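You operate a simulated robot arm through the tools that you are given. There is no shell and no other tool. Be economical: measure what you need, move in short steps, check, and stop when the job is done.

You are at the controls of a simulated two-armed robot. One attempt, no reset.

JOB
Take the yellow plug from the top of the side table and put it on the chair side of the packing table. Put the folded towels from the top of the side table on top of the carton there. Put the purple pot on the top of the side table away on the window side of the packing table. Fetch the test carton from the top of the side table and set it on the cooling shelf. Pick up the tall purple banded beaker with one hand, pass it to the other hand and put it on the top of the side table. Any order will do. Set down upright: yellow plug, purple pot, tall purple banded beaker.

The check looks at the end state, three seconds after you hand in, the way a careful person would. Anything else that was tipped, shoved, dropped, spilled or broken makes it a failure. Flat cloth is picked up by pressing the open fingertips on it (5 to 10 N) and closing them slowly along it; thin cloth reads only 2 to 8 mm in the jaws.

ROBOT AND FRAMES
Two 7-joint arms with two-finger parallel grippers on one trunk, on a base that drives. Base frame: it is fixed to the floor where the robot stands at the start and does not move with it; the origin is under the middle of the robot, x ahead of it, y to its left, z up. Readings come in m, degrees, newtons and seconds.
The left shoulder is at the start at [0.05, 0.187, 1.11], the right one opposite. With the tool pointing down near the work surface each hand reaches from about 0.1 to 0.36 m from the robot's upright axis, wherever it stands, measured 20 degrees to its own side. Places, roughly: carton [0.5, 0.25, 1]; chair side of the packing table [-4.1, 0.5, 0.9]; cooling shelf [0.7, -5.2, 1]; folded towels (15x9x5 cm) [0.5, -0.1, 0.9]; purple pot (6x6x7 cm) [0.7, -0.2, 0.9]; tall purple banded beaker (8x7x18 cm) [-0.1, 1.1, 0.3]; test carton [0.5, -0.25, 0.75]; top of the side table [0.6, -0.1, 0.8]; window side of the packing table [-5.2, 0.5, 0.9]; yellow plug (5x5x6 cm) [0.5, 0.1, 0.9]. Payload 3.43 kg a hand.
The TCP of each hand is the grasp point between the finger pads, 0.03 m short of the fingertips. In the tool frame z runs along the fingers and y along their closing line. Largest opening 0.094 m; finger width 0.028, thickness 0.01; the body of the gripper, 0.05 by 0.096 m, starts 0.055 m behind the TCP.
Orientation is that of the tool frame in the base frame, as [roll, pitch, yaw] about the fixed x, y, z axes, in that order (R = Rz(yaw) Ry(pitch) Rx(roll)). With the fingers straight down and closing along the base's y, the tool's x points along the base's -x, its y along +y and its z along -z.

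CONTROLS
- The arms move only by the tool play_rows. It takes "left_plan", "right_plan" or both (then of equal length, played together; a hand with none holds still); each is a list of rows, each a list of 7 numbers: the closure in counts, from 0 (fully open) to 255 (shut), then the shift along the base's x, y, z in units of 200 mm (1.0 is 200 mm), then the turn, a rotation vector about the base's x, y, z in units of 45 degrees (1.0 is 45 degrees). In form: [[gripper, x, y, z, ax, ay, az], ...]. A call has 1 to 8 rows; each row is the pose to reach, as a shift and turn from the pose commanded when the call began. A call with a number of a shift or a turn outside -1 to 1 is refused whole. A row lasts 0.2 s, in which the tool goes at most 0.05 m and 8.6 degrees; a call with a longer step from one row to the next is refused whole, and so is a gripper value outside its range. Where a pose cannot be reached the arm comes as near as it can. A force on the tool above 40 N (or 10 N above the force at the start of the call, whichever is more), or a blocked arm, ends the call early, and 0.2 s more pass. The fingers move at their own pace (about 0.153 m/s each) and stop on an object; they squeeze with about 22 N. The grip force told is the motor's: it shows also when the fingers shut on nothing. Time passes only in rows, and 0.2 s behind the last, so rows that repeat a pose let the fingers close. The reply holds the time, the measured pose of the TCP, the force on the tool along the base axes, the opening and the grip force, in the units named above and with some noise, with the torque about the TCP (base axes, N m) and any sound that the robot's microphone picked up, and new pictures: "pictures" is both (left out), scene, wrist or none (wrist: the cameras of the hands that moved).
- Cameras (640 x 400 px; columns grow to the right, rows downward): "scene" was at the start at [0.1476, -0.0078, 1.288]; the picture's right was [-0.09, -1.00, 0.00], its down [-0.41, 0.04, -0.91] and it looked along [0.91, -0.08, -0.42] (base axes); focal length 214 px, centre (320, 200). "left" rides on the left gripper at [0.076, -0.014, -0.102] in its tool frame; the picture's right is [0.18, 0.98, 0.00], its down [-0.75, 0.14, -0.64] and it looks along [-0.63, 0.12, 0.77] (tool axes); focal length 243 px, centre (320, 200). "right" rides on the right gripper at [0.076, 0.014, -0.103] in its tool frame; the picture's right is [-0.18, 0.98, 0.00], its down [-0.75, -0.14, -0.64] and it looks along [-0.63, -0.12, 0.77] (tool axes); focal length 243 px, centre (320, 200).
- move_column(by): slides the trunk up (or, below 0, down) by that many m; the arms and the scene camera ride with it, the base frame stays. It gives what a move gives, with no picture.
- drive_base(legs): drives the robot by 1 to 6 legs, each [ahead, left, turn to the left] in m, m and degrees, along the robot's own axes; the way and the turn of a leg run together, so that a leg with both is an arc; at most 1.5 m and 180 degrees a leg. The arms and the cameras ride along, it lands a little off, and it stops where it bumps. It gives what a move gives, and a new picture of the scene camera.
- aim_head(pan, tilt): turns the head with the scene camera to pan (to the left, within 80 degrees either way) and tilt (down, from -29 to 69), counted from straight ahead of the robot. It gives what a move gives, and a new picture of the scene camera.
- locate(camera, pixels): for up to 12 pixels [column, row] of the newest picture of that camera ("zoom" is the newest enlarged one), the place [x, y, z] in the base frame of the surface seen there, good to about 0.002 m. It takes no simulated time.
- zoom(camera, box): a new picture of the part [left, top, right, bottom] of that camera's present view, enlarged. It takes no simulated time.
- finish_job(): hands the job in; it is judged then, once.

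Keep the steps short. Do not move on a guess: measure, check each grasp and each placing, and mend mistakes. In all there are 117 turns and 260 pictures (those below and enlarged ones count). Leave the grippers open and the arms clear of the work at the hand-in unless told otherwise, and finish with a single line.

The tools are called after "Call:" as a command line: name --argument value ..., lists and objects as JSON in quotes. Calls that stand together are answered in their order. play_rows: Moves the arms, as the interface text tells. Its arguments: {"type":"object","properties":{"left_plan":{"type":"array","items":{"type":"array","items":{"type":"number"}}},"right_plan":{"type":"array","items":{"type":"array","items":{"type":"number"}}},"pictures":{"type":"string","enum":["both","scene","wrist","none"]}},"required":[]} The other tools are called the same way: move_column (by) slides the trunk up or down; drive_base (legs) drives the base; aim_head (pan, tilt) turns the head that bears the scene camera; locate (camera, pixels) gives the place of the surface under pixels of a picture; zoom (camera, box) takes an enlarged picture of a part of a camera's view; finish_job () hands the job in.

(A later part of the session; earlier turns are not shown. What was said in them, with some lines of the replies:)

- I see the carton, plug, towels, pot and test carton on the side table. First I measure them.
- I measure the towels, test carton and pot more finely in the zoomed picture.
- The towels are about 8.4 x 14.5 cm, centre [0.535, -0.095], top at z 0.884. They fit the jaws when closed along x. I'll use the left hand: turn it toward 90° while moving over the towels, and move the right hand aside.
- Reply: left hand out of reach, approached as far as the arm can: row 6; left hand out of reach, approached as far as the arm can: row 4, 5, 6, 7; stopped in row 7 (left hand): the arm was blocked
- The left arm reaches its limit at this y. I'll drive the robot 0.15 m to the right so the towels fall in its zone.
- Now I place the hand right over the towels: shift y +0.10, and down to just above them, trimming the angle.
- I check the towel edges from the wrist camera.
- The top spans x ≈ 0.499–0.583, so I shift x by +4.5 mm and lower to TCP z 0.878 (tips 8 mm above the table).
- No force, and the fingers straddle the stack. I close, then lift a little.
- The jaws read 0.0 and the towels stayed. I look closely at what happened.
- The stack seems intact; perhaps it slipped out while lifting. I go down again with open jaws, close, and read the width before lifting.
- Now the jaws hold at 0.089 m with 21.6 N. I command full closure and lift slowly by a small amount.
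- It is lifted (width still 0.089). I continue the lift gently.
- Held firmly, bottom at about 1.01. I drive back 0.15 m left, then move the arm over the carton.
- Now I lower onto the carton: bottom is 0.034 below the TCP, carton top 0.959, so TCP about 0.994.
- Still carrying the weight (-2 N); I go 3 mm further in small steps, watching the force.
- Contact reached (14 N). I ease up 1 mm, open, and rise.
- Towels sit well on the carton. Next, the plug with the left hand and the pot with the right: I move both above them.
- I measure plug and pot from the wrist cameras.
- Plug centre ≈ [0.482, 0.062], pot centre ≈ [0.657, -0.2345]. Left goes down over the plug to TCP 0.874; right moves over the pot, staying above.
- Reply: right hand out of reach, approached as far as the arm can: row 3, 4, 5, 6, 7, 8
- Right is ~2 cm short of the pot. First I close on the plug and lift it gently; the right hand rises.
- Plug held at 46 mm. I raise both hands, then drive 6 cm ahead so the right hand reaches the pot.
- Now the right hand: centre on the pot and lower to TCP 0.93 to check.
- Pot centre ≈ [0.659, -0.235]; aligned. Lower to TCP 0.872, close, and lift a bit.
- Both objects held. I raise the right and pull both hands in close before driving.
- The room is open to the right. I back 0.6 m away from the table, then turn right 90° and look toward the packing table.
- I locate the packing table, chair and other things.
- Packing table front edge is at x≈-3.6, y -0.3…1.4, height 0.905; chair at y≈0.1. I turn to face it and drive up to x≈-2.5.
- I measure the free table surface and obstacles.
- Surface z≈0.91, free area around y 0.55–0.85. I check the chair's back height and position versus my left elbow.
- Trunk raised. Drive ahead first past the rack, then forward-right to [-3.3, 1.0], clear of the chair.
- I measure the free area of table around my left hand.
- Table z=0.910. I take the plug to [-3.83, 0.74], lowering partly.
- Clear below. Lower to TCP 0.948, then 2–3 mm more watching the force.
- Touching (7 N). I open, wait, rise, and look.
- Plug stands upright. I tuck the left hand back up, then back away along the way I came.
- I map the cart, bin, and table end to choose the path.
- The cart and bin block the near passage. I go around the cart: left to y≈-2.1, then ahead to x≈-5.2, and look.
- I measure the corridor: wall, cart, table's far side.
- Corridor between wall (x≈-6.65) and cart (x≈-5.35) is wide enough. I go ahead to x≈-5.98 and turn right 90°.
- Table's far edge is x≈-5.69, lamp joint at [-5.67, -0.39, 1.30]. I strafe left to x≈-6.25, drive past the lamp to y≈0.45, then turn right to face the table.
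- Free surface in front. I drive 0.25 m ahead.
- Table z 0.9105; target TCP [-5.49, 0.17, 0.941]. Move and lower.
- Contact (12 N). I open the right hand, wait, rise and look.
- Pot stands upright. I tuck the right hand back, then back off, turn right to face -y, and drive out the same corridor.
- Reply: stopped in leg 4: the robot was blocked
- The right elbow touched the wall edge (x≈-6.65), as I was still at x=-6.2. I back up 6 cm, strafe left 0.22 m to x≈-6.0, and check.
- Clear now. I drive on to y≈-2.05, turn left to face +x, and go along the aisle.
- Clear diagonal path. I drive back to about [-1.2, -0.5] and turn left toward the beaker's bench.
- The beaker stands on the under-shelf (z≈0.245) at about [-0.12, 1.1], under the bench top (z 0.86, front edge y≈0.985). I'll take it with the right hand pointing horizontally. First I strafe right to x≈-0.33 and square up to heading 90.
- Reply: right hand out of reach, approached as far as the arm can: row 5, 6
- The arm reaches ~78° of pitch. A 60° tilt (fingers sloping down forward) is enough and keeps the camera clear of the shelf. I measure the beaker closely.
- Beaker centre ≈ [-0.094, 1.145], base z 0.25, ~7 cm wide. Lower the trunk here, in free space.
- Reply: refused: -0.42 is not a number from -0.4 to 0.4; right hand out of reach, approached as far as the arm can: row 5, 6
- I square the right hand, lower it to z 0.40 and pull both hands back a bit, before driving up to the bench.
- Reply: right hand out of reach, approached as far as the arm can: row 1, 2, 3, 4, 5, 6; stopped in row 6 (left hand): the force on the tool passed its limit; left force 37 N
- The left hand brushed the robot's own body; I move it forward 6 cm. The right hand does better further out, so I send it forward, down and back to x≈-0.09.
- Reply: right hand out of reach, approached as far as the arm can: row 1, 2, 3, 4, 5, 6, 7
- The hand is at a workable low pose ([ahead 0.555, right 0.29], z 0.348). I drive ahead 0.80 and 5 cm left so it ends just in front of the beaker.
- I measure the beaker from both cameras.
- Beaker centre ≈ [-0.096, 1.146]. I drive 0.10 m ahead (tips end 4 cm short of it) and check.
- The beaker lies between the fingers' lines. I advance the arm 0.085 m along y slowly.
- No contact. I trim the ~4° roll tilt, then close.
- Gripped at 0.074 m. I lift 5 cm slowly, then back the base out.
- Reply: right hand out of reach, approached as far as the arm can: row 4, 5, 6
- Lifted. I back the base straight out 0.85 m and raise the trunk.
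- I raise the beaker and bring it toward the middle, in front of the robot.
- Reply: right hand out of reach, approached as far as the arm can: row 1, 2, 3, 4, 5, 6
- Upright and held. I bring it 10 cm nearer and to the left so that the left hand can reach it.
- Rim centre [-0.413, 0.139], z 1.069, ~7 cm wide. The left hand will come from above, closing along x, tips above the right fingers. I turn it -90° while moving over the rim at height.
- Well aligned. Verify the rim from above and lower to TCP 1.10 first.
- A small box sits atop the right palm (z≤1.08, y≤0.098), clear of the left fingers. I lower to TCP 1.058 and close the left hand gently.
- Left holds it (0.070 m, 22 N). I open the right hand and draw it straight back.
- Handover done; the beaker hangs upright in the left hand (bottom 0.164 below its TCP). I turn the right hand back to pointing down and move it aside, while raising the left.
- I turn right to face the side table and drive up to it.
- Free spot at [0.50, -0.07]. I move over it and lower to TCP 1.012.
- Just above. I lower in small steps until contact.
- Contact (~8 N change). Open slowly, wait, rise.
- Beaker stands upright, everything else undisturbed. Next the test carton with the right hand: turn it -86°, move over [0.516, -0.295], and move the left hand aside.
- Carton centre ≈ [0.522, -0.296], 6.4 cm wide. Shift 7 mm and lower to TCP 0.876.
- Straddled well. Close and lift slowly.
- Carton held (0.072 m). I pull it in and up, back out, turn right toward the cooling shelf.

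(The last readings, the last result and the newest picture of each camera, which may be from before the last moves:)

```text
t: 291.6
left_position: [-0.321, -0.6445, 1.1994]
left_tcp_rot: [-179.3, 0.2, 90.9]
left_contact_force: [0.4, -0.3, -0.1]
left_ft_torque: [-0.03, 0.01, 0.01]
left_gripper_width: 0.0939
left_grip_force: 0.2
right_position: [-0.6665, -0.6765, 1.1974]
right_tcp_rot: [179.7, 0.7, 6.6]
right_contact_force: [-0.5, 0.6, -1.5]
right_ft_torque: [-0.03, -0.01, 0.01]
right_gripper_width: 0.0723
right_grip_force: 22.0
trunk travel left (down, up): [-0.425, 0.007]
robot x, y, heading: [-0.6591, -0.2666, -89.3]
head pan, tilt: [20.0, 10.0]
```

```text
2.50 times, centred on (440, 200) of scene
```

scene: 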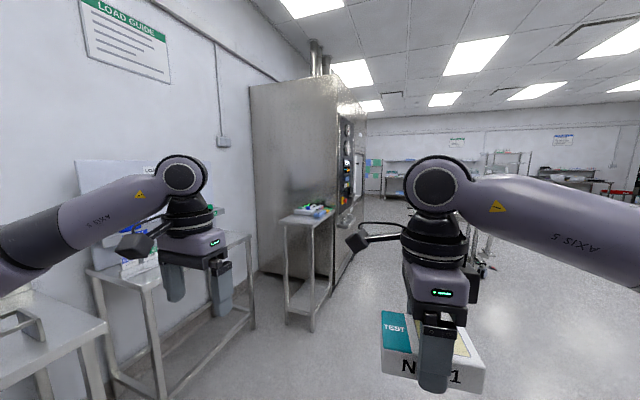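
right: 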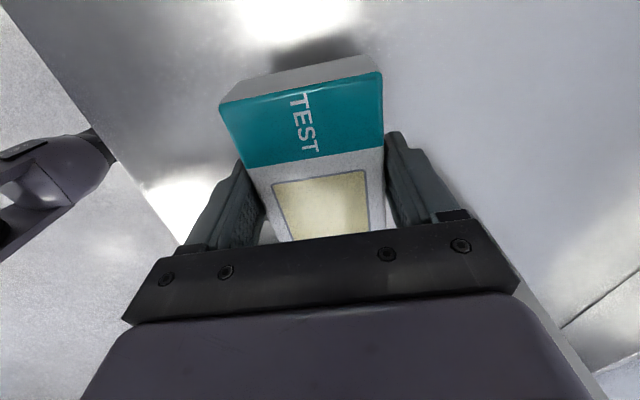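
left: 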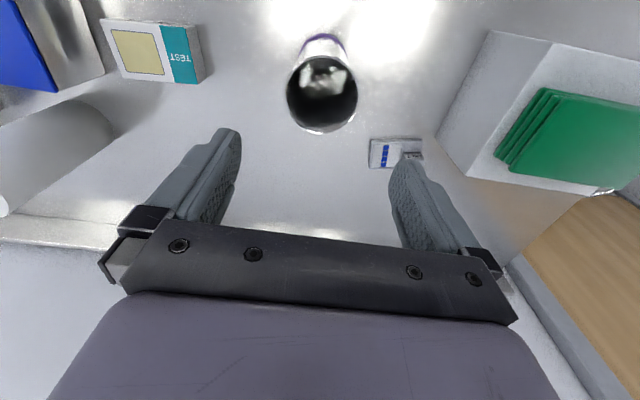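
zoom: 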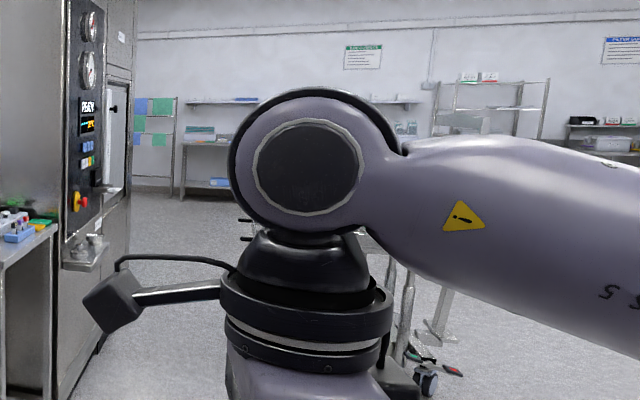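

Aisle is about x -1.5…0. I drive down it at x≈-0.68 and look again.

Call:
drive_base --legs '[[1.4, 0, -0.7], [0.8, 0, 0]]'

Call:
aim_head --pan 35 --tilt 10

```text
t: 302.5
left_position: [-0.3417, -2.861, 1.2]
left_tcp_rot: [-179.4, 0.2, 89.4]
left_contact_force: [-0.2, -0.3, -0.9]
left_ft_torque: [0.02, -0.01, 0.0]
left_gripper_width: 0.0941
left_grip_force: 0.1
right_position: [-0.6881, -2.8847, 1.1974]
right_tcp_rot: [179.7, 0.7, 5.1]
right_contact_force: [-1.3, -0.3, -2.1]
right_ft_torque: [0.01, -0.01, -0.01]
right_gripper_width: 0.0721
right_grip_force: 21.9
trunk travel left (down, up): [-0.425, 0.007]
robot x, y, heading: [-0.6688, -2.4749, -90.7]
head pan, tilt: [20.0, 10.0]
```

scene: 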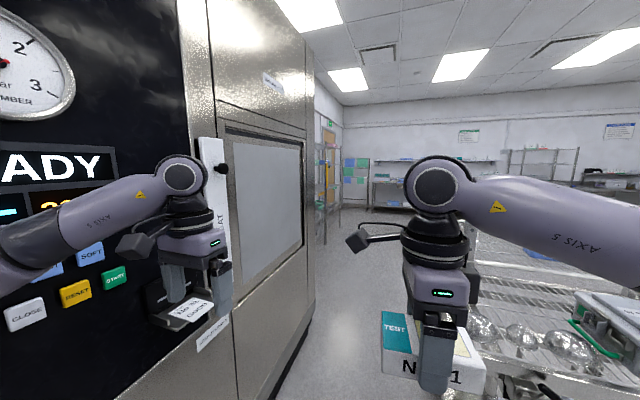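

```text
t: 303.3
left_position: [-0.3426, -2.861, 1.2004]
left_tcp_rot: [-179.3, 0.2, 89.4]
left_contact_force: [-0.2, -0.5, -0.4]
left_ft_torque: [0.02, 0.01, -0.01]
left_gripper_width: 0.0938
left_grip_force: 0.0
right_position: [-0.6885, -2.8852, 1.198]
right_tcp_rot: [179.7, 0.8, 5.2]
right_contact_force: [0.7, -0.3, -2.6]
right_ft_torque: [0.02, 0.02, 0.02]
right_gripper_width: 0.0724
right_grip_force: 21.8
trunk travel left (down, up): [-0.425, 0.007]
robot x, y, heading: [-0.6712, -2.4719, -90.8]
head pan, tilt: [35.0, 10.0]
```

scene: 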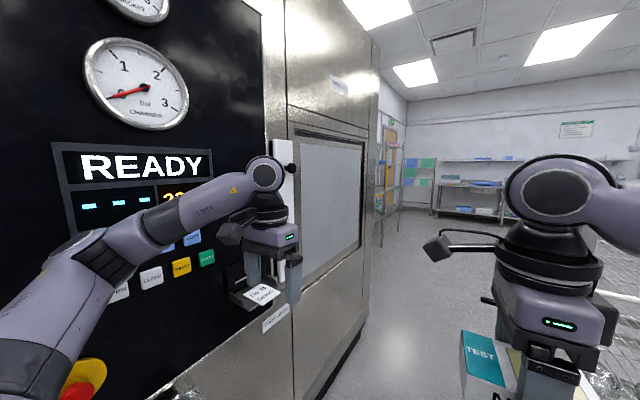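

The aisle is narrow; I measure clearances to the autoclave and the cart.

Call:
locate --camera "scene" --pixels '[[85, 372], [265, 292], [285, 150], [310, 350], [365, 300], [600, 270], [500, 340], [590, 310], [30, 290], [180, 265], [270, 160], [90, 250]]'

Call:
aim_head --pan -25 --tilt 25

```text
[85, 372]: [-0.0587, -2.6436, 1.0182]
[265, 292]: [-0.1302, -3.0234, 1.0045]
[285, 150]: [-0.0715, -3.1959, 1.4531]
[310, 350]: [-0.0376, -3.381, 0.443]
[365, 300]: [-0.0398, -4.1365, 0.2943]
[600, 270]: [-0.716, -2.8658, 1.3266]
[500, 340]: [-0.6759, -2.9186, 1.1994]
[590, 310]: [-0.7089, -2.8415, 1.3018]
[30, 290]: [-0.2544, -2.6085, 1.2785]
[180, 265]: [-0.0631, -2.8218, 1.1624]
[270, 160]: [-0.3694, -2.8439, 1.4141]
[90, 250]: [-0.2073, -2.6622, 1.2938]
```

```text
t: 304.6
left_position: [-0.3428, -2.8601, 1.2011]
left_tcp_rot: [-179.3, 0.2, 89.5]
left_contact_force: [-0.4, 0.2, 0.6]
left_ft_torque: [0.01, 0.01, 0.02]
left_gripper_width: 0.094
left_grip_force: 0.0
right_position: [-0.6876, -2.8853, 1.1979]
right_tcp_rot: [179.7, 0.7, 5.1]
right_contact_force: [0.4, 0.2, -1.7]
right_ft_torque: [-0.02, 0.05, -0.03]
right_gripper_width: 0.0721
right_grip_force: 22.2
trunk travel left (down, up): [-0.425, 0.007]
robot x, y, heading: [-0.6692, -2.4705, -90.8]
head pan, tilt: [-25.0, 25.0]
```

scene: 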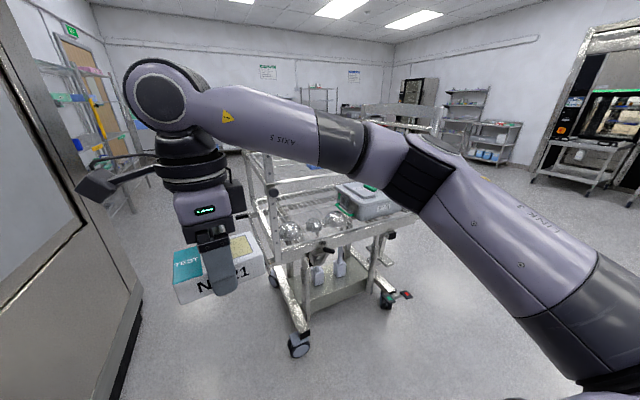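

Call:
locate --camera "scene" --pixels '[[298, 348], [272, 260], [275, 285], [258, 160], [390, 295], [350, 215], [275, 200], [390, 110], [430, 110], [420, 185], [245, 155], [300, 320]]'

```text
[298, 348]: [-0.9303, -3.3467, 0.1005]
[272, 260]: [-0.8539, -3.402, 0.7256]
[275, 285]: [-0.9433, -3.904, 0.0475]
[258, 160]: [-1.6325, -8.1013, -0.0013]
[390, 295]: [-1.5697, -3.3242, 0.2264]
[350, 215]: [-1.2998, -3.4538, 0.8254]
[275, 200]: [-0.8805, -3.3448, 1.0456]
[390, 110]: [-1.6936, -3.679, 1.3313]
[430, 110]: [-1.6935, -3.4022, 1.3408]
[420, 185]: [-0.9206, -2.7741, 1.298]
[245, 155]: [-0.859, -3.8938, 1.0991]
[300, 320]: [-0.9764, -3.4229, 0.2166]
```

The gap by the autoclave (0.8 m) is too narrow for my elbows. I go around the other side of the cart at x≈-2.45.

Call:
drive_base --legs '[[-0.1, -1.4, 0.8], [0, -0.4, 0]]'

Call:
aim_head --pan 0 --tilt 20

```text
t: 313.8
left_position: [-2.172, -2.7233, 1.2019]
left_tcp_rot: [-179.3, 0.2, 87.9]
left_contact_force: [-0.3, -0.8, -0.2]
left_ft_torque: [0.04, -0.01, 0.04]
left_gripper_width: 0.0939
left_grip_force: 0.0
right_position: [-2.5173, -2.7387, 1.1979]
right_tcp_rot: [179.7, 0.8, 3.6]
right_contact_force: [-0.5, 0.0, -2.0]
right_ft_torque: [-0.02, -0.01, 0.0]
right_gripper_width: 0.072
right_grip_force: 22.5
trunk travel left (down, up): [-0.425, 0.007]
robot x, y, heading: [-2.4911, -2.3276, -92.4]
head pan, tilt: [-25.0, 25.0]
```

scene: 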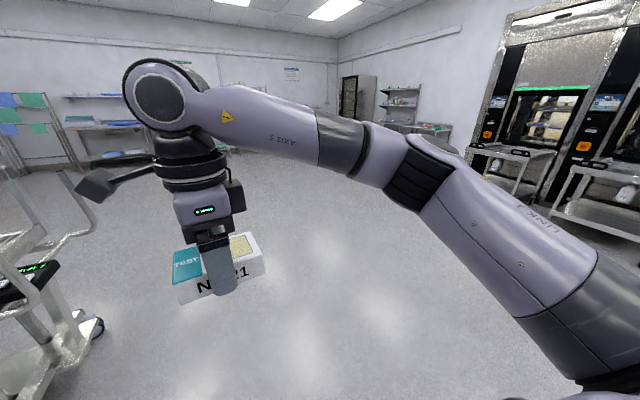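

```text
t: 314.7
left_position: [-2.1721, -2.7229, 1.2012]
left_tcp_rot: [-179.3, 0.3, 88.0]
left_contact_force: [0.4, -0.5, 0.0]
left_ft_torque: [0.03, 0.03, -0.02]
left_gripper_width: 0.0939
left_grip_force: 0.0
right_position: [-2.5162, -2.7382, 1.1981]
right_tcp_rot: [179.7, 0.8, 3.6]
right_contact_force: [-0.1, 0.2, -2.1]
right_ft_torque: [-0.02, 0.0, 0.0]
right_gripper_width: 0.0724
right_grip_force: 21.9
trunk travel left (down, up): [-0.425, 0.007]
robot x, y, heading: [-2.4928, -2.3275, -92.3]
head pan, tilt: [0.0, 20.0]
```

scene: 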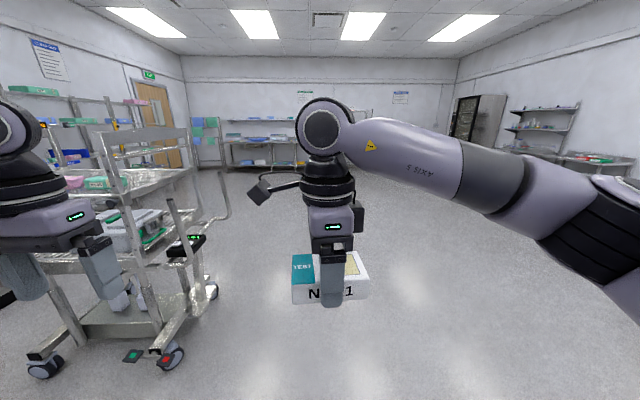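

Call:
locate --camera "scene" --pixels '[[225, 215], [175, 360], [212, 290], [180, 230], [45, 370], [195, 120], [100, 100], [60, 95], [200, 245]]'

Call:
drive_base --legs '[[0, -0.15, 2.3], [1.4, 0, 0], [1.15, 0, 0]]'

Call:
aim_head --pan 60 --tilt 12

```text
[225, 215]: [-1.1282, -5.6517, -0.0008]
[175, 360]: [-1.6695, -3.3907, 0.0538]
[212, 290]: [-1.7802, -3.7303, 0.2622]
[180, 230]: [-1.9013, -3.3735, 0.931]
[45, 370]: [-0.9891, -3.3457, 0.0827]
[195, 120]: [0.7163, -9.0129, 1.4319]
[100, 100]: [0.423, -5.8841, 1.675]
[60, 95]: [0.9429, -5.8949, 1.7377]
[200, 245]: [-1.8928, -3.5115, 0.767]
```

```text
t: 328.2
left_position: [-2.3854, -5.2786, 1.2009]
left_tcp_rot: [-179.4, 0.2, 88.8]
left_contact_force: [0.8, 0.4, 0.5]
left_ft_torque: [-0.03, -0.06, -0.02]
left_gripper_width: 0.094
left_grip_force: 0.0
right_position: [-2.729, -5.2991, 1.1978]
right_tcp_rot: [179.8, 0.6, 4.4]
right_contact_force: [-0.8, -0.2, -2.3]
right_ft_torque: [0.01, 0.02, 0.0]
right_gripper_width: 0.0722
right_grip_force: 21.7
trunk travel left (down, up): [-0.425, 0.007]
robot x, y, heading: [-2.7119, -4.886, -91.5]
head pan, tilt: [0.0, 20.0]
```

scene: 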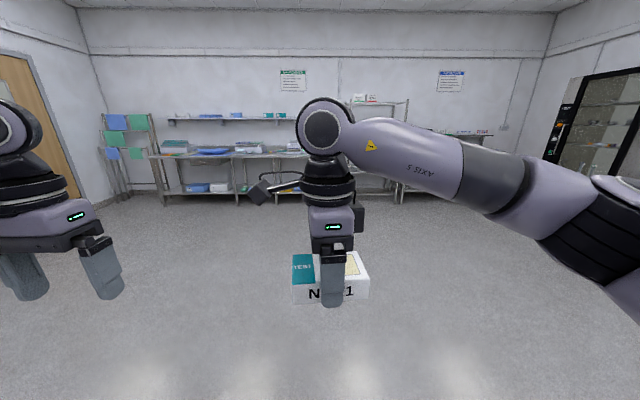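

```text
t: 329.5
left_position: [-2.3842, -5.2778, 1.2011]
left_tcp_rot: [-179.4, 0.2, 88.9]
left_contact_force: [0.2, 0.0, 0.3]
left_ft_torque: [-0.03, -0.01, 0.04]
left_gripper_width: 0.0939
left_grip_force: 0.0
right_position: [-2.7296, -5.2986, 1.1976]
right_tcp_rot: [179.7, 0.7, 4.5]
right_contact_force: [-0.6, 0.4, -1.4]
right_ft_torque: [-0.04, 0.01, 0.03]
right_gripper_width: 0.0724
right_grip_force: 22.2
trunk travel left (down, up): [-0.425, 0.007]
robot x, y, heading: [-2.7054, -4.8893, -91.6]
head pan, tilt: [60.0, 12.0]
```

scene: 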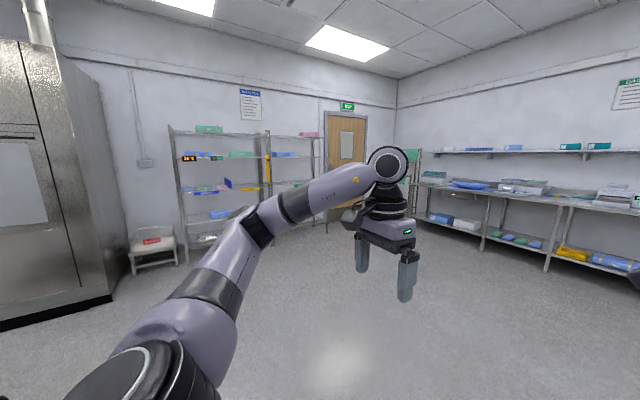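

Call:
zoom --camera "scene" --box '[120, 70, 340, 280]'

Call:
locate --camera "scene" --pixels '[[180, 262], [175, 160], [215, 193], [230, 193], [250, 190], [268, 190], [215, 157], [215, 130], [290, 185], [300, 157], [205, 240], [268, 140]]'

```text
1.90 times, centred on (230, 175) of scene
```

zoom: 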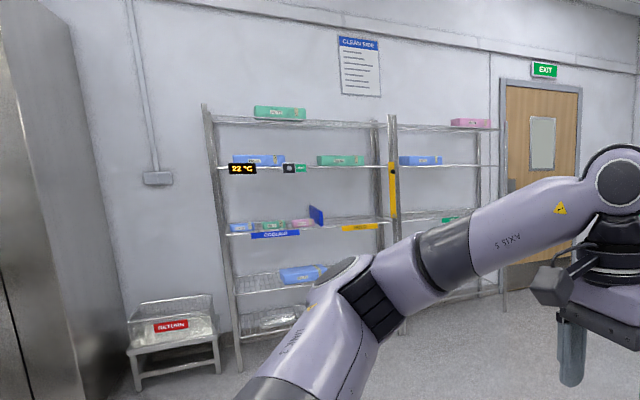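

```text
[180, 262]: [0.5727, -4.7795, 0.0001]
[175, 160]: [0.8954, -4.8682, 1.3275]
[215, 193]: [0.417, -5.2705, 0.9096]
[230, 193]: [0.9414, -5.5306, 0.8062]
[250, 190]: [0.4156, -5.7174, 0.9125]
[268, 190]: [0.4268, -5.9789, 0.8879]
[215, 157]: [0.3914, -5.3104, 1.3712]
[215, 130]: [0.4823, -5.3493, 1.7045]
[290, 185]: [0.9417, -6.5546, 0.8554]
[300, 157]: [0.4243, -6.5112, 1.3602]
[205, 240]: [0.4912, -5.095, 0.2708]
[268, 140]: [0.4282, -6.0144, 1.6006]
```

The rack's front is x≈0.42; the shelf with the blue label at z≈0.92, y≈-5.27 is it. I turn to face it and drive nearer.

Call:
drive_base --legs '[[0, 0, 91.5], [1.4, 0, 0], [0.75, -0.15, 0]]'

Call:
aim_head --pan 0 --tilt 15

```text
t: 344.2
left_position: [-0.1709, -4.6332, 1.2005]
left_tcp_rot: [-179.3, 0.2, -178.5]
left_contact_force: [-0.6, 0.1, -0.3]
left_ft_torque: [0.02, 0.01, -0.02]
left_gripper_width: 0.094
left_grip_force: 0.0
right_position: [-0.1333, -4.9767, 1.1977]
right_tcp_rot: [179.5, 0.6, 97.3]
right_contact_force: [-0.4, 0.0, -1.3]
right_ft_torque: [0.0, 0.03, 0.01]
right_gripper_width: 0.0725
right_grip_force: 22.3
trunk travel left (down, up): [-0.425, 0.007]
robot x, y, heading: [-0.5454, -4.9728, 1.6]
head pan, tilt: [60.0, 12.0]
```

scene: 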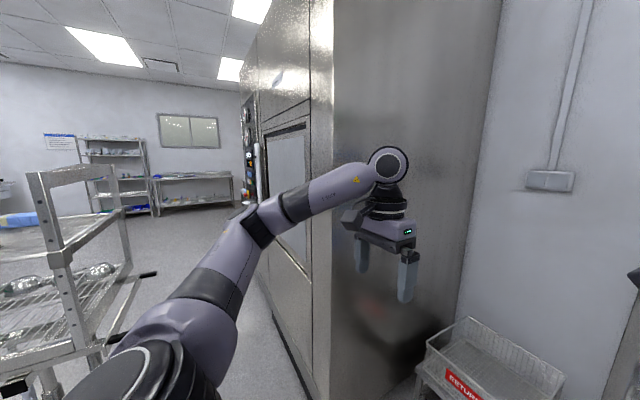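

```text
t: 345.5
left_position: [-0.1716, -4.633, 1.2013]
left_tcp_rot: [-179.3, 0.2, -178.4]
left_contact_force: [0.4, 0.2, -0.9]
left_ft_torque: [0.03, 0.02, 0.0]
left_gripper_width: 0.0941
left_grip_force: 0.0
right_position: [-0.1338, -4.9762, 1.1974]
right_tcp_rot: [179.7, 0.7, 97.3]
right_contact_force: [0.4, -1.0, -2.8]
right_ft_torque: [0.01, 0.0, 0.01]
right_gripper_width: 0.0724
right_grip_force: 21.9
trunk travel left (down, up): [-0.425, 0.007]
robot x, y, heading: [-0.5436, -4.9767, 1.4]
head pan, tilt: [0.0, 15.0]
```

scene: 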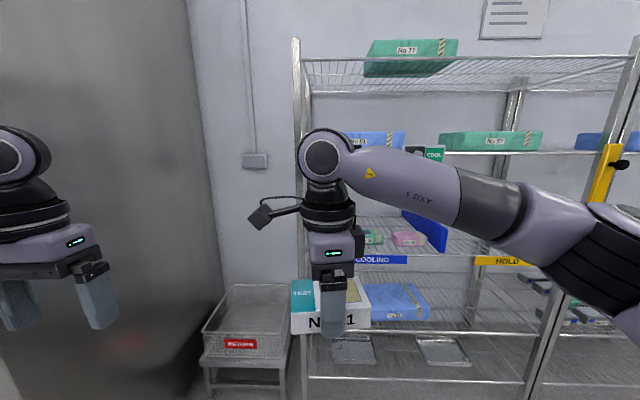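

Call:
zoom --camera "scene" --box '[280, 110, 540, 300]'

Call:
locate --camera "scene" --pixels '[[380, 262], [372, 238], [410, 240], [425, 235], [440, 250], [390, 140], [440, 158], [370, 250], [400, 250], [460, 245], [495, 262], [305, 262]]'

```text
2.11 times, centred on (410, 205) of scene
```

zoom: 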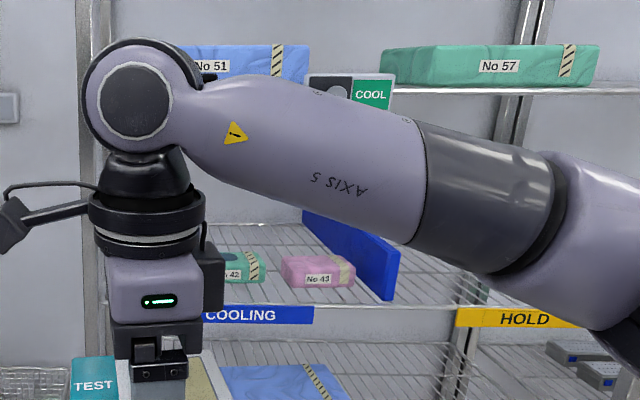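

```text
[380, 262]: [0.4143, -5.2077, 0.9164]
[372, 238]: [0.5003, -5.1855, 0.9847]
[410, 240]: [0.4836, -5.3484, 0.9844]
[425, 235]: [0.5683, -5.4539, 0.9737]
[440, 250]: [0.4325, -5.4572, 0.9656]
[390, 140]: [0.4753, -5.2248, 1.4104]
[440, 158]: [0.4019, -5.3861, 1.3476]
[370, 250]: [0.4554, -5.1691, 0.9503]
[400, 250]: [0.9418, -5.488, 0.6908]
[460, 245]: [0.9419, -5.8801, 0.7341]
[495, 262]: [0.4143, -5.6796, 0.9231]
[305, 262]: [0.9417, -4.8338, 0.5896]
```

I strafe right 0.3 m so the cooling section shows between the hands.

Call:
drive_base --legs '[[0, -0.38, -1.4]]'

Call:
zoom --camera "scene" --box '[160, 110, 400, 290]'

```text
t: 347.9
left_position: [-0.1598, -5.0122, 1.2016]
left_tcp_rot: [-179.3, 0.2, -179.2]
left_contact_force: [-0.1, 0.3, -0.2]
left_ft_torque: [0.0, 0.0, 0.03]
left_gripper_width: 0.094
left_grip_force: 0.1
right_position: [-0.1263, -5.3551, 1.1982]
right_tcp_rot: [179.7, 0.6, 96.7]
right_contact_force: [1.1, -0.2, -3.3]
right_ft_torque: [0.01, 0.0, 0.0]
right_gripper_width: 0.0722
right_grip_force: 21.5
trunk travel left (down, up): [-0.425, 0.007]
robot x, y, heading: [-0.5379, -5.3487, 0.8]
head pan, tilt: [0.0, 15.0]
```

scene: 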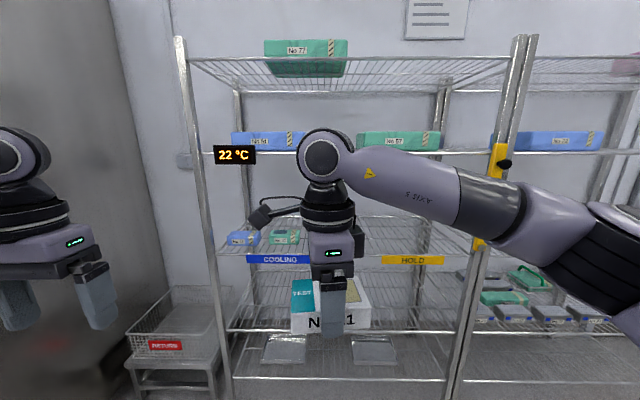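

```text
2.22 times, centred on (280, 200) of scene
```

zoom: 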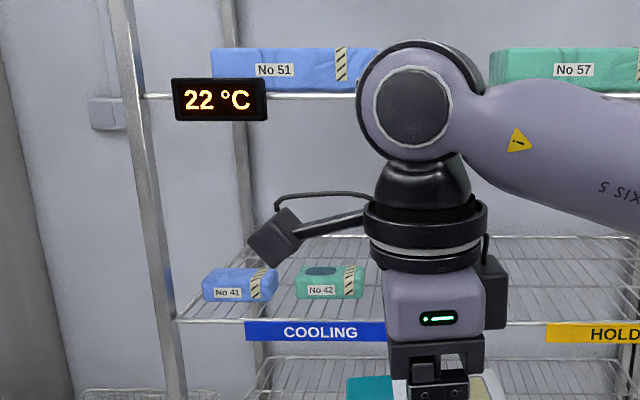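

Call:
locate --camera "zoom" --pixels '[[205, 285], [270, 280], [240, 270], [300, 285], [362, 280], [330, 270], [190, 318], [230, 250], [290, 250], [345, 245], [240, 300], [330, 298]]'

Call:
locate --camera "scene" --pixels '[[233, 162], [255, 152], [430, 152], [185, 240], [240, 220], [290, 225], [380, 240], [365, 230], [375, 255], [400, 225], [450, 235], [212, 250]]'

```text
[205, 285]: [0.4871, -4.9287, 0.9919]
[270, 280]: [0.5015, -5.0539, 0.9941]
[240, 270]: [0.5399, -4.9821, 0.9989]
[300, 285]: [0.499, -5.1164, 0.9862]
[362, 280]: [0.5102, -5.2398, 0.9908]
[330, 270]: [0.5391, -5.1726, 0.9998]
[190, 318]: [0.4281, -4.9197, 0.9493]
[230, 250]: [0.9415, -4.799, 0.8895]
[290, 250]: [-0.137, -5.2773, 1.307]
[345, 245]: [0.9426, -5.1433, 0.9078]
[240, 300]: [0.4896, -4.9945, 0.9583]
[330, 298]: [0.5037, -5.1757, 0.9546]
```

```text
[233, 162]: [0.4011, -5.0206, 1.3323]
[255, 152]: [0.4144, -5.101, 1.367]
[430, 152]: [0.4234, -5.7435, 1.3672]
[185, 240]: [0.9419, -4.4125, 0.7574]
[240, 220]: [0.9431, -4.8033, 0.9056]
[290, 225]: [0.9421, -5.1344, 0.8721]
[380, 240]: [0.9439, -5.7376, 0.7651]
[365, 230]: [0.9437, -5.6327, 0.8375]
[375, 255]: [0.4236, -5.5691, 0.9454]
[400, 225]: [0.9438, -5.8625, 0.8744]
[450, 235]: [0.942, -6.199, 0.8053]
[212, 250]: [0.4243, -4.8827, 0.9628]
```

I check how tall my hand+wrist is above its TCP against the 0.4 m shelf gap.

Call:
locate --camera "scene" --pixels '[[327, 130], [325, 134], [345, 136], [370, 155], [430, 165], [470, 170], [560, 195], [600, 210], [460, 238], [330, 200]]'

```text
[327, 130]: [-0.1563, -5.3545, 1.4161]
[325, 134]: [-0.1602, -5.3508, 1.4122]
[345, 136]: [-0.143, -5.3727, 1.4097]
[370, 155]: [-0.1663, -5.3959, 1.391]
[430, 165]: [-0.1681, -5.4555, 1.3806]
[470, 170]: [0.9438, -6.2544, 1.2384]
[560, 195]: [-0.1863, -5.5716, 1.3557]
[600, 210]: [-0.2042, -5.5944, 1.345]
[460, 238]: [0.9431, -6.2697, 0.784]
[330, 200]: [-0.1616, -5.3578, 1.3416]
```

The hand stack is 0.22 m above the TCP, so it fits: carrying at TCP 1.05 clears the packs (top 1.00) and the upper shelf (underside ~1.35). I'll place behind the packs, at about [0.67, -5.2]. First extend the right arm at that height here in free space; pull the left back.

Call:
play_rows --right_plan '[[255, 0.09, -0.08, -0.09, 0, 0, -0.02], [255, 0.19, -0.16, -0.18, 0, 0, -0.05], [255, 0.29, -0.24, -0.28, 0, 0, -0.08], [255, 0.39, -0.33, -0.38, 0, 0, -0.11], [255, 0.5, -0.42, -0.5, 0, 0, -0.13], [255, 0.6, -0.52, -0.62, 0, 0, -0.149], [255, 0.7, -0.62, -0.72, 0, 0, -0.149], [255, 0.74, -0.62, -0.74, 0, 0, -0.149]]' --left_plan '[[0, -0.1, 0, 0, 0, 0, 0], [0, -0.2, 0, 0, 0, 0, 0], [0, -0.3, 0, 0, 0, 0, 0], [0, -0.4, 0, 0, 0, 0, 0], [0, -0.5, 0, 0, 0, 0, 0], [0, -0.5, 0, 0, 0, 0, 0], [0, -0.5, 0, 0, 0, 0, 0], [0, -0.5, 0, 0, 0, 0, 0]]' --pictures "scene"

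```text
t: 349.7
left_position: [-0.2597, -5.0107, 1.2011]
left_tcp_rot: [-179.3, 0.3, -179.1]
left_contact_force: [-0.6, -0.1, -0.5]
left_ft_torque: [-0.01, 0.01, 0.0]
left_gripper_width: 0.0939
left_grip_force: 0.0
right_position: [0.0234, -5.4788, 1.0486]
right_tcp_rot: [179.6, 0.7, 89.9]
right_contact_force: [0.0, 0.0, -2.9]
right_ft_torque: [0.0, 0.01, -0.02]
right_gripper_width: 0.0722
right_grip_force: 21.5
trunk travel left (down, up): [-0.425, 0.007]
robot x, y, heading: [-0.5398, -5.3488, 0.8]
head pan, tilt: [0.0, 15.0]
```

scene: 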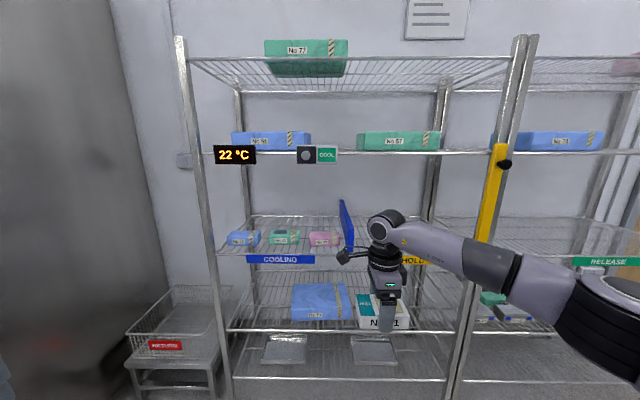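

Call:
locate --camera "scene" --pixels '[[342, 202], [352, 222], [351, 248], [440, 240], [500, 262], [560, 275], [600, 290], [385, 210], [316, 162], [258, 238], [298, 236], [338, 238]]'

Call:
zoom --camera "scene" --box '[210, 180, 430, 280]'

```text
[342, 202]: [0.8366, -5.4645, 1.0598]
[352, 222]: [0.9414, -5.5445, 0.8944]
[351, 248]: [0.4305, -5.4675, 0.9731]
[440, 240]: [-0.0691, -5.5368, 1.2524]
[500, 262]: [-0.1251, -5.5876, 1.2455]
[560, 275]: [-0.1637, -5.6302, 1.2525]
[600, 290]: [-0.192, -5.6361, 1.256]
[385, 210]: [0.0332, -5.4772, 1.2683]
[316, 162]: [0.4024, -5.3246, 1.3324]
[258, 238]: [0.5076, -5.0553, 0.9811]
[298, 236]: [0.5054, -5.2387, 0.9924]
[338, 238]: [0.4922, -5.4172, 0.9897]
```

```text
2.91 times, centred on (320, 230) of scene
```

zoom: 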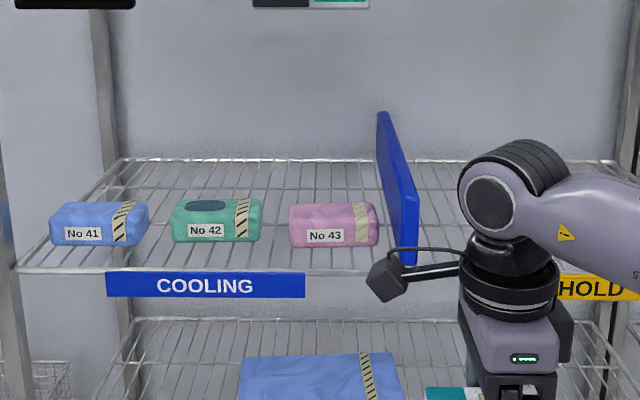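

Clearances are fine. I strafe left 0.33 and forward 0.2 to line up in front of the shelf.

Call:
drive_base --legs '[[0.15, 0.33, -0.8]]'

```text
t: 352.0
left_position: [-0.1041, -4.678, 1.2002]
left_tcp_rot: [-179.3, 0.2, 180.0]
left_contact_force: [0.6, 0.4, -0.1]
left_ft_torque: [0.01, -0.03, 0.01]
left_gripper_width: 0.0941
left_grip_force: 0.1
right_position: [0.1704, -5.1529, 1.0491]
right_tcp_rot: [179.7, 0.8, 88.9]
right_contact_force: [1.0, 0.6, -1.7]
right_ft_torque: [0.0, 0.03, -0.01]
right_gripper_width: 0.0723
right_grip_force: 22.1
trunk travel left (down, up): [-0.425, 0.007]
robot x, y, heading: [-0.3863, -5.0103, -0.2]
head pan, tilt: [0.0, 15.0]
```

scene: 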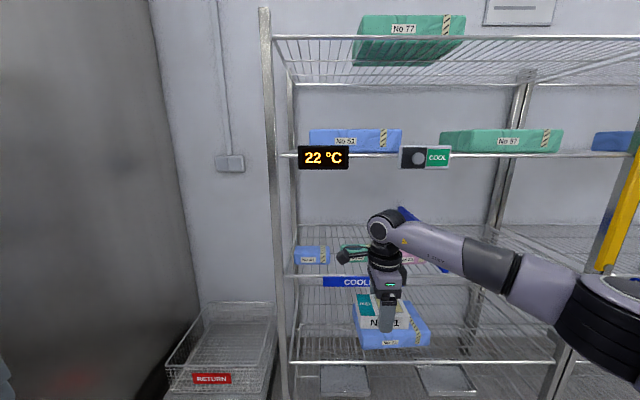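

Aligned at y=-5.153. I move ahead 0.25 m and check heights.

Call:
drive_base --legs '[[0.25, 0, 0.2]]'

Call:
zoom --camera "right" --box '[0, 0, 640, 400]'

Call:
zoom --camera "scene" --box '[230, 150, 490, 350]'

```text
t: 353.8
left_position: [0.1427, -4.6785, 1.202]
left_tcp_rot: [-179.3, 0.1, -179.7]
left_contact_force: [0.2, 0.5, -0.4]
left_ft_torque: [-0.02, -0.01, 0.0]
left_gripper_width: 0.094
left_grip_force: 0.0
right_position: [0.4197, -5.1509, 1.0486]
right_tcp_rot: [179.8, 0.7, 89.3]
right_contact_force: [0.9, -0.7, -2.6]
right_ft_torque: [0.01, 0.0, -0.03]
right_gripper_width: 0.0719
right_grip_force: 21.9
trunk travel left (down, up): [-0.425, 0.007]
robot x, y, heading: [-0.1433, -5.0101, -0.0]
head pan, tilt: [0.0, 15.0]
```

scene: 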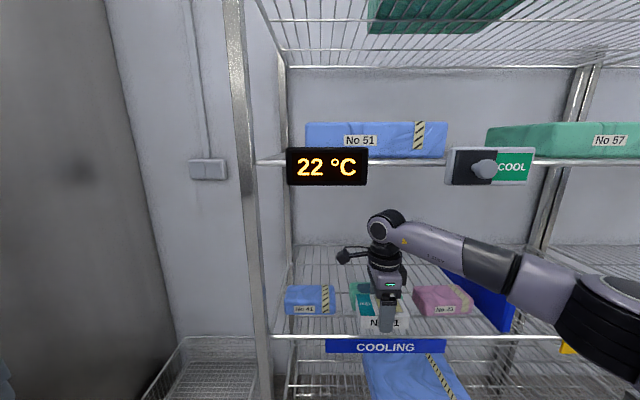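

```text
1.00 times, centred on (320, 200) of right
```

zoom: 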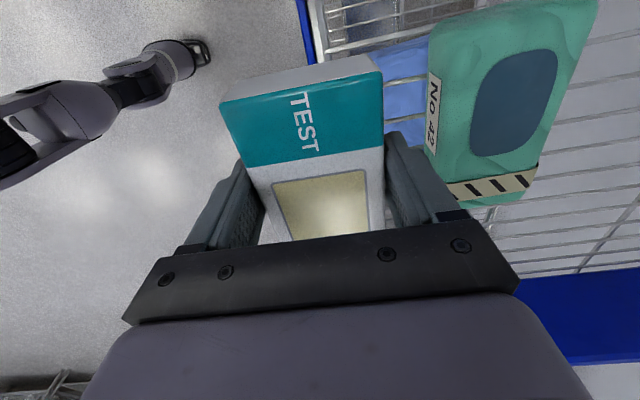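

```text
2.00 times, centred on (360, 250) of scene
```

zoom: 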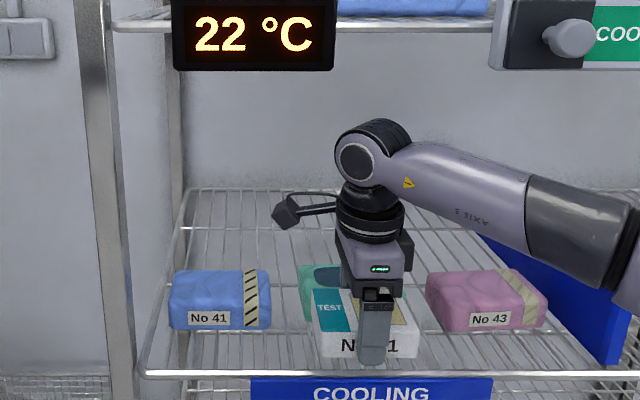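

Call:
locate --camera "zoom" --pixels '[[215, 273], [185, 285], [225, 290], [485, 273], [470, 290], [480, 310], [310, 268], [305, 285], [240, 192], [420, 192], [240, 345], [250, 240]]'

```text
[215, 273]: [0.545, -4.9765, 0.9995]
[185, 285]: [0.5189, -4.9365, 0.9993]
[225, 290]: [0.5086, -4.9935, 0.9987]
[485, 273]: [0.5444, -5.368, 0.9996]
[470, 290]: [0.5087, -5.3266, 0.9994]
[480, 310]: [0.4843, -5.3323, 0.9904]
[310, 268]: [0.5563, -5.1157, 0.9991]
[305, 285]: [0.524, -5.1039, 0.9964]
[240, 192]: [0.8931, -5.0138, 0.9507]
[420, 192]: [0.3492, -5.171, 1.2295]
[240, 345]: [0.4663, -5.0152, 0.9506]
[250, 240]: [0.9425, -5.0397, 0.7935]
```

Packs span x 0.485–0.557, top 1.000; shelf z 0.951 to x 0.89. I raise 1 cm and drive ahead 0.27 m.

Call:
play_rows --right_plan '[[255, 0, 0, 0.03, 0, 0, 0], [255, 0, 0, 0.05, 0, 0, 0], [255, 0, 0, 0.05, 0, 0, 0]]' --pictures "none"

Call:
drive_base --legs '[[0.27, 0, 0]]'

```text
t: 354.6
left_position: [0.141, -4.6786, 1.2022]
left_tcp_rot: [-179.2, 0.2, -179.7]
left_contact_force: [0.2, 0.1, -0.4]
left_ft_torque: [0.02, -0.03, 0.01]
left_gripper_width: 0.0941
left_grip_force: 0.1
right_position: [0.4186, -5.1514, 1.0592]
right_tcp_rot: [179.6, 0.7, 89.3]
right_contact_force: [-0.2, 0.4, -1.7]
right_ft_torque: [-0.02, -0.03, 0.0]
right_gripper_width: 0.0723
right_grip_force: 22.3
trunk travel left (down, up): [-0.425, 0.007]
robot x, y, heading: [-0.1385, -5.0124, -0.1]
head pan, tilt: [0.0, 15.0]
```

```text
t: 356.5
left_position: [0.3801, -4.6767, 1.2018]
left_tcp_rot: [-179.3, 0.2, -179.6]
left_contact_force: [0.0, 0.4, 1.0]
left_ft_torque: [-0.03, -0.03, 0.0]
left_gripper_width: 0.094
left_grip_force: 0.0
right_position: [0.6582, -5.1509, 1.059]
right_tcp_rot: [179.8, 0.8, 89.2]
right_contact_force: [0.2, 0.0, -1.8]
right_ft_torque: [-0.02, -0.04, 0.02]
right_gripper_width: 0.0723
right_grip_force: 22.2
trunk travel left (down, up): [-0.425, 0.007]
robot x, y, heading: [0.1003, -5.0133, -0.4]
head pan, tilt: [0.0, 15.0]
stopped in leg 1: the robot was blocked; the commanded pose is now the measured one
```

scene: 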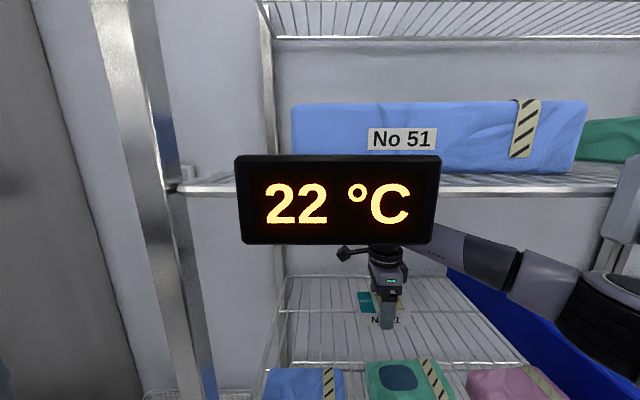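

The base touched the rack's foot lightly and stopped; TCP x=0.658. I back off 1.5 cm, then extend the arm 3.5 cm and look.

Call:
drive_base --legs '[[-0.015, 0, 0]]'

Call:
play_rows --right_plan '[[255, 0.06, 0, 0, 0, 0, 0], [255, 0.12, 0, 0, 0, 0, 0], [255, 0.18, 0, 0, 0, 0, 0], [255, 0.18, 0, 0, 0, 0, 0]]' --pictures "both"

```text
t: 357.3
left_position: [0.366, -4.6771, 1.2009]
left_tcp_rot: [-179.4, 0.2, -179.7]
left_contact_force: [-0.3, 0.5, -0.2]
left_ft_torque: [0.02, -0.03, -0.01]
left_gripper_width: 0.0939
left_grip_force: 0.1
right_position: [0.6435, -5.1506, 1.0583]
right_tcp_rot: [179.8, 0.9, 89.3]
right_contact_force: [-0.2, 0.9, -2.2]
right_ft_torque: [0.04, -0.03, -0.01]
right_gripper_width: 0.0723
right_grip_force: 21.7
trunk travel left (down, up): [-0.425, 0.007]
robot x, y, heading: [0.0856, -5.0118, 0.1]
head pan, tilt: [0.0, 15.0]
```

scene: 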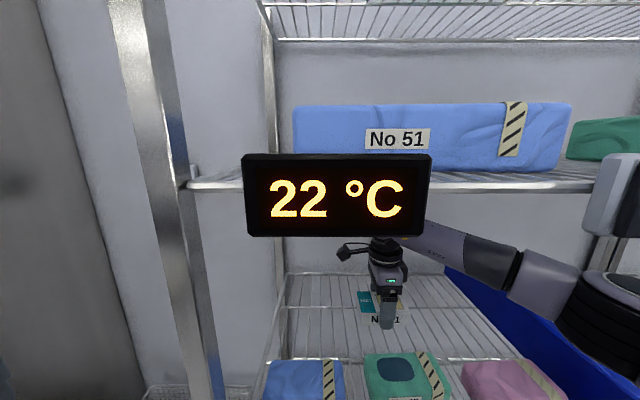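

```text
t: 358.3
left_position: [0.3671, -4.6778, 1.2015]
left_tcp_rot: [-179.3, 0.1, -179.7]
left_contact_force: [0.0, 0.7, -0.2]
left_ft_torque: [-0.02, -0.01, -0.03]
left_gripper_width: 0.094
left_grip_force: 0.0
right_position: [0.6809, -5.1487, 1.0565]
right_tcp_rot: [179.8, 0.8, 89.3]
right_contact_force: [-0.9, -0.5, -2.2]
right_ft_torque: [0.03, 0.0, 0.0]
right_gripper_width: 0.0721
right_grip_force: 22.4
trunk travel left (down, up): [-0.425, 0.007]
robot x, y, heading: [0.091, -5.0149, 0.0]
head pan, tilt: [0.0, 15.0]
```

scene: 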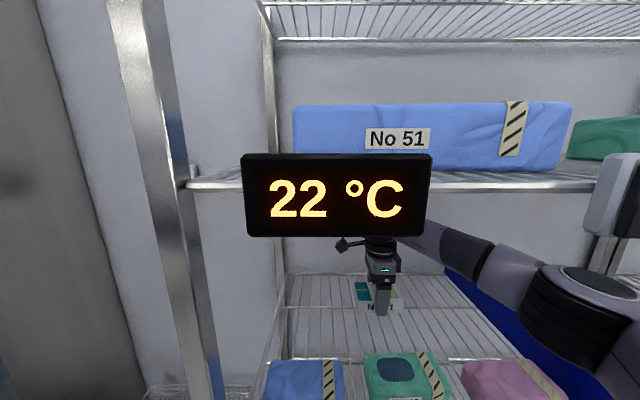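
right: 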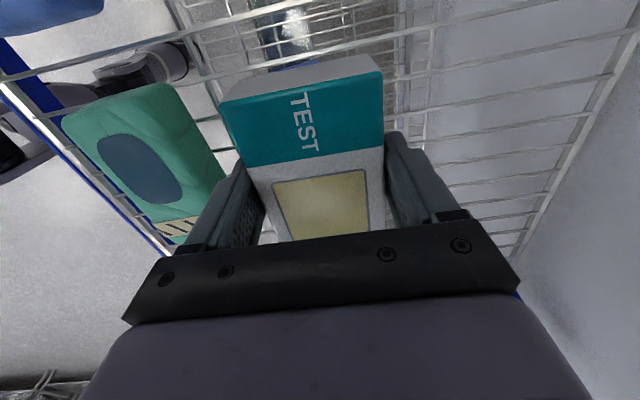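

Over free shelf, clear of the packs. I lower to just above the shelf.

Call:
play_rows --right_plan '[[255, 0, 0, -0.08, 0, 0, 0], [255, 0, 0, -0.16, 0, 0, 0], [255, 0, 0, -0.24, 0, 0, 0], [255, 0, 0, -0.3, 0, 0, 0], [255, 0, 0, -0.335, 0, 0, 0], [255, 0, 0, -0.345, 0, 0, 0], [255, 0, 0, -0.345, 0, 0, 0]]' --pictures "none"

Call:
play_rows --right_plan '[[255, 0, 0, -0.007, 0, 0, 0], [255, 0, 0, -0.014, 0, 0, 0], [255, 0, 0, -0.02, 0, 0, 0], [255, 0, 0, -0.02, 0, 0, 0]]' --pictures "wrist"

```text
t: 359.9
left_position: [0.3666, -4.6765, 1.2013]
left_tcp_rot: [-179.4, 0.0, -179.6]
left_contact_force: [0.1, -0.7, 0.6]
left_ft_torque: [0.02, -0.03, -0.02]
left_gripper_width: 0.0939
left_grip_force: 0.1
right_position: [0.6794, -5.1498, 0.988]
right_tcp_rot: [179.9, 0.8, 89.3]
right_contact_force: [-0.2, 0.5, -2.1]
right_ft_torque: [-0.02, -0.01, 0.02]
right_gripper_width: 0.0721
right_grip_force: 22.1
trunk travel left (down, up): [-0.425, 0.007]
robot x, y, heading: [0.0846, -5.0134, 0.2]
head pan, tilt: [0.0, 15.0]
```

```text
t: 360.9
left_position: [0.3663, -4.6776, 1.2013]
left_tcp_rot: [-179.3, 0.2, -179.8]
left_contact_force: [-0.1, -0.1, -0.6]
left_ft_torque: [-0.03, 0.03, 0.01]
left_gripper_width: 0.0939
left_grip_force: 0.0
right_position: [0.6806, -5.1508, 0.9849]
right_tcp_rot: [179.8, 0.8, 89.2]
right_contact_force: [-0.3, 0.3, -1.3]
right_ft_torque: [0.02, 0.01, -0.01]
right_gripper_width: 0.0726
right_grip_force: 21.8
trunk travel left (down, up): [-0.425, 0.007]
robot x, y, heading: [0.0869, -5.011, 0.2]
head pan, tilt: [0.0, 15.0]
```

right: 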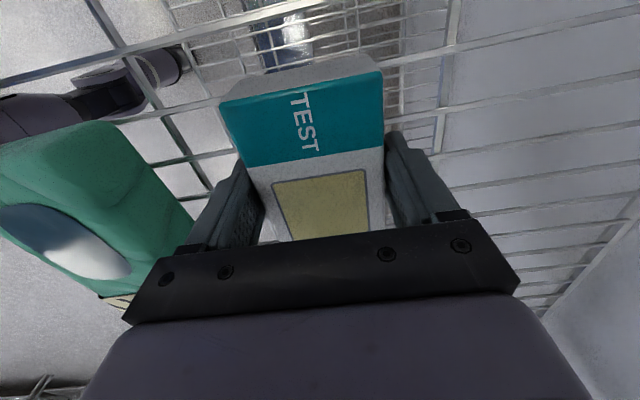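

Call:
play_rows --right_plan '[[255, 0, 0, -0.008, 0, 0, 0], [255, 0, 0, -0.016, 0, 0, 0], [255, 0, 0, -0.016, 0, 0, 0]]' --pictures "none"

```text
t: 361.7
left_position: [0.3663, -4.6779, 1.2023]
left_tcp_rot: [-179.2, 0.2, -179.6]
left_contact_force: [0.0, 0.4, 0.3]
left_ft_torque: [0.01, 0.0, 0.01]
left_gripper_width: 0.094
left_grip_force: 0.0
right_position: [0.6797, -5.1506, 0.9835]
right_tcp_rot: [179.7, 0.8, 89.3]
right_contact_force: [2.0, -1.1, 10.2]
right_ft_torque: [-0.1, 0.38, 0.06]
right_gripper_width: 0.0724
right_grip_force: 21.8
trunk travel left (down, up): [-0.425, 0.007]
robot x, y, heading: [0.0854, -5.0121, -0.1]
head pan, tilt: [0.0, 15.0]
```

Contact (10 N). I open, wait, rise to the transit height.

Call:
play_rows --right_plan '[[200, 0, 0, 0.004, 0, 0, 0], [100, 0, 0, 0.004, 0, 0, 0], [0, 0, 0, 0.004, 0, 0, 0], [0, 0, 0, 0.004, 0, 0, 0], [0, 0, 0, 0.1, 0, 0, 0], [0, 0, 0, 0.2, 0, 0, 0], [0, 0, 0, 0.32, 0, 0, 0], [0, 0, 0, 0.37, 0, 0, 0]]' --pictures "wrist"

```text
t: 363.5
left_position: [0.3663, -4.6777, 1.2013]
left_tcp_rot: [-179.3, 0.0, -179.7]
left_contact_force: [0.6, -0.5, -0.6]
left_ft_torque: [-0.01, 0.01, 0.0]
left_gripper_width: 0.0938
left_grip_force: 0.1
right_position: [0.6801, -5.1509, 1.0563]
right_tcp_rot: [179.8, 0.8, 89.4]
right_contact_force: [-0.7, -0.2, -0.3]
right_ft_torque: [0.0, 0.02, 0.01]
right_gripper_width: 0.0943
right_grip_force: 0.1
trunk travel left (down, up): [-0.425, 0.007]
robot x, y, heading: [0.0821, -5.0138, 0.2]
head pan, tilt: [0.0, 15.0]
```

right: 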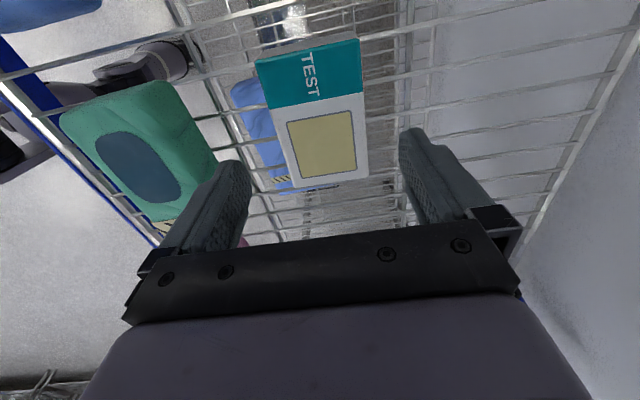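

The carton lies flat behind the packs. I back straight out and check the shelf.

Call:
drive_base --legs '[[-0.55, 0, 0]]'

Call:
zoom --camera "scene" --box '[200, 100, 480, 300]'

```text
t: 366.6
left_position: [-0.1866, -4.6788, 1.2004]
left_tcp_rot: [-179.3, 0.1, 179.9]
left_contact_force: [-0.7, 1.1, 0.7]
left_ft_torque: [0.0, -0.03, -0.02]
left_gripper_width: 0.094
left_grip_force: 0.0
right_position: [0.1254, -5.1551, 1.0574]
right_tcp_rot: [179.8, 0.8, 88.9]
right_contact_force: [-0.8, -0.4, -0.1]
right_ft_torque: [-0.02, -0.02, -0.03]
right_gripper_width: 0.0942
right_grip_force: 0.1
trunk travel left (down, up): [-0.425, 0.007]
robot x, y, heading: [-0.4694, -5.014, -0.5]
head pan, tilt: [0.0, 15.0]
```

scene: 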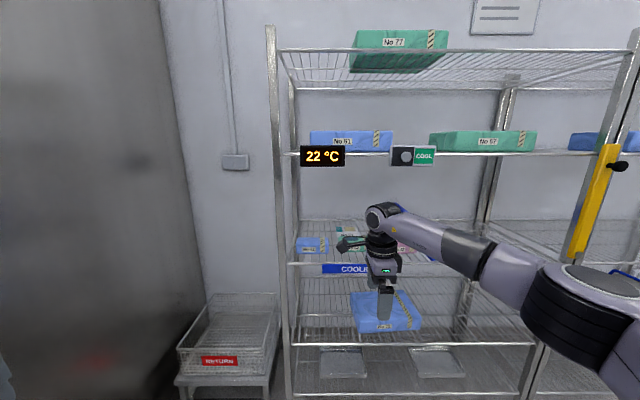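

```text
2.00 times, centred on (340, 200) of scene
5 turns are left
```

zoom: 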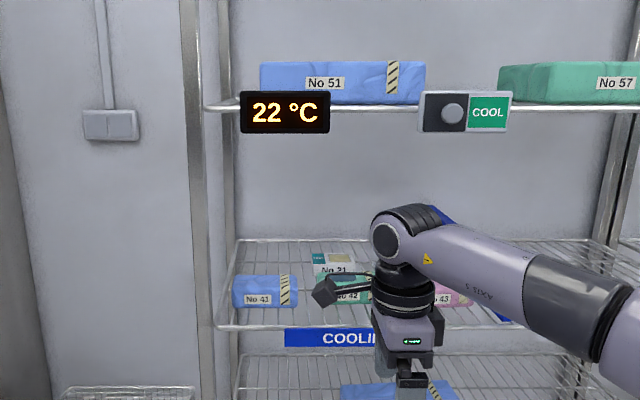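

The test carton (No 21) sits on the cooling shelf behind the packs. Nothing nearby has moved. All five items are placed, the grippers are open and the arms are clear, so I hand in.

Call:
finish_job

```text
The job is handed in.
```

All five items are where you asked, and the job is handed in: yellow plug, purple pot and beaker upright, towels on the carton, test carton on the cooling shelf. I did bump a wall edge with the right elbow and the cooling rack with the base, both lightly, and saw nothing moved either time.
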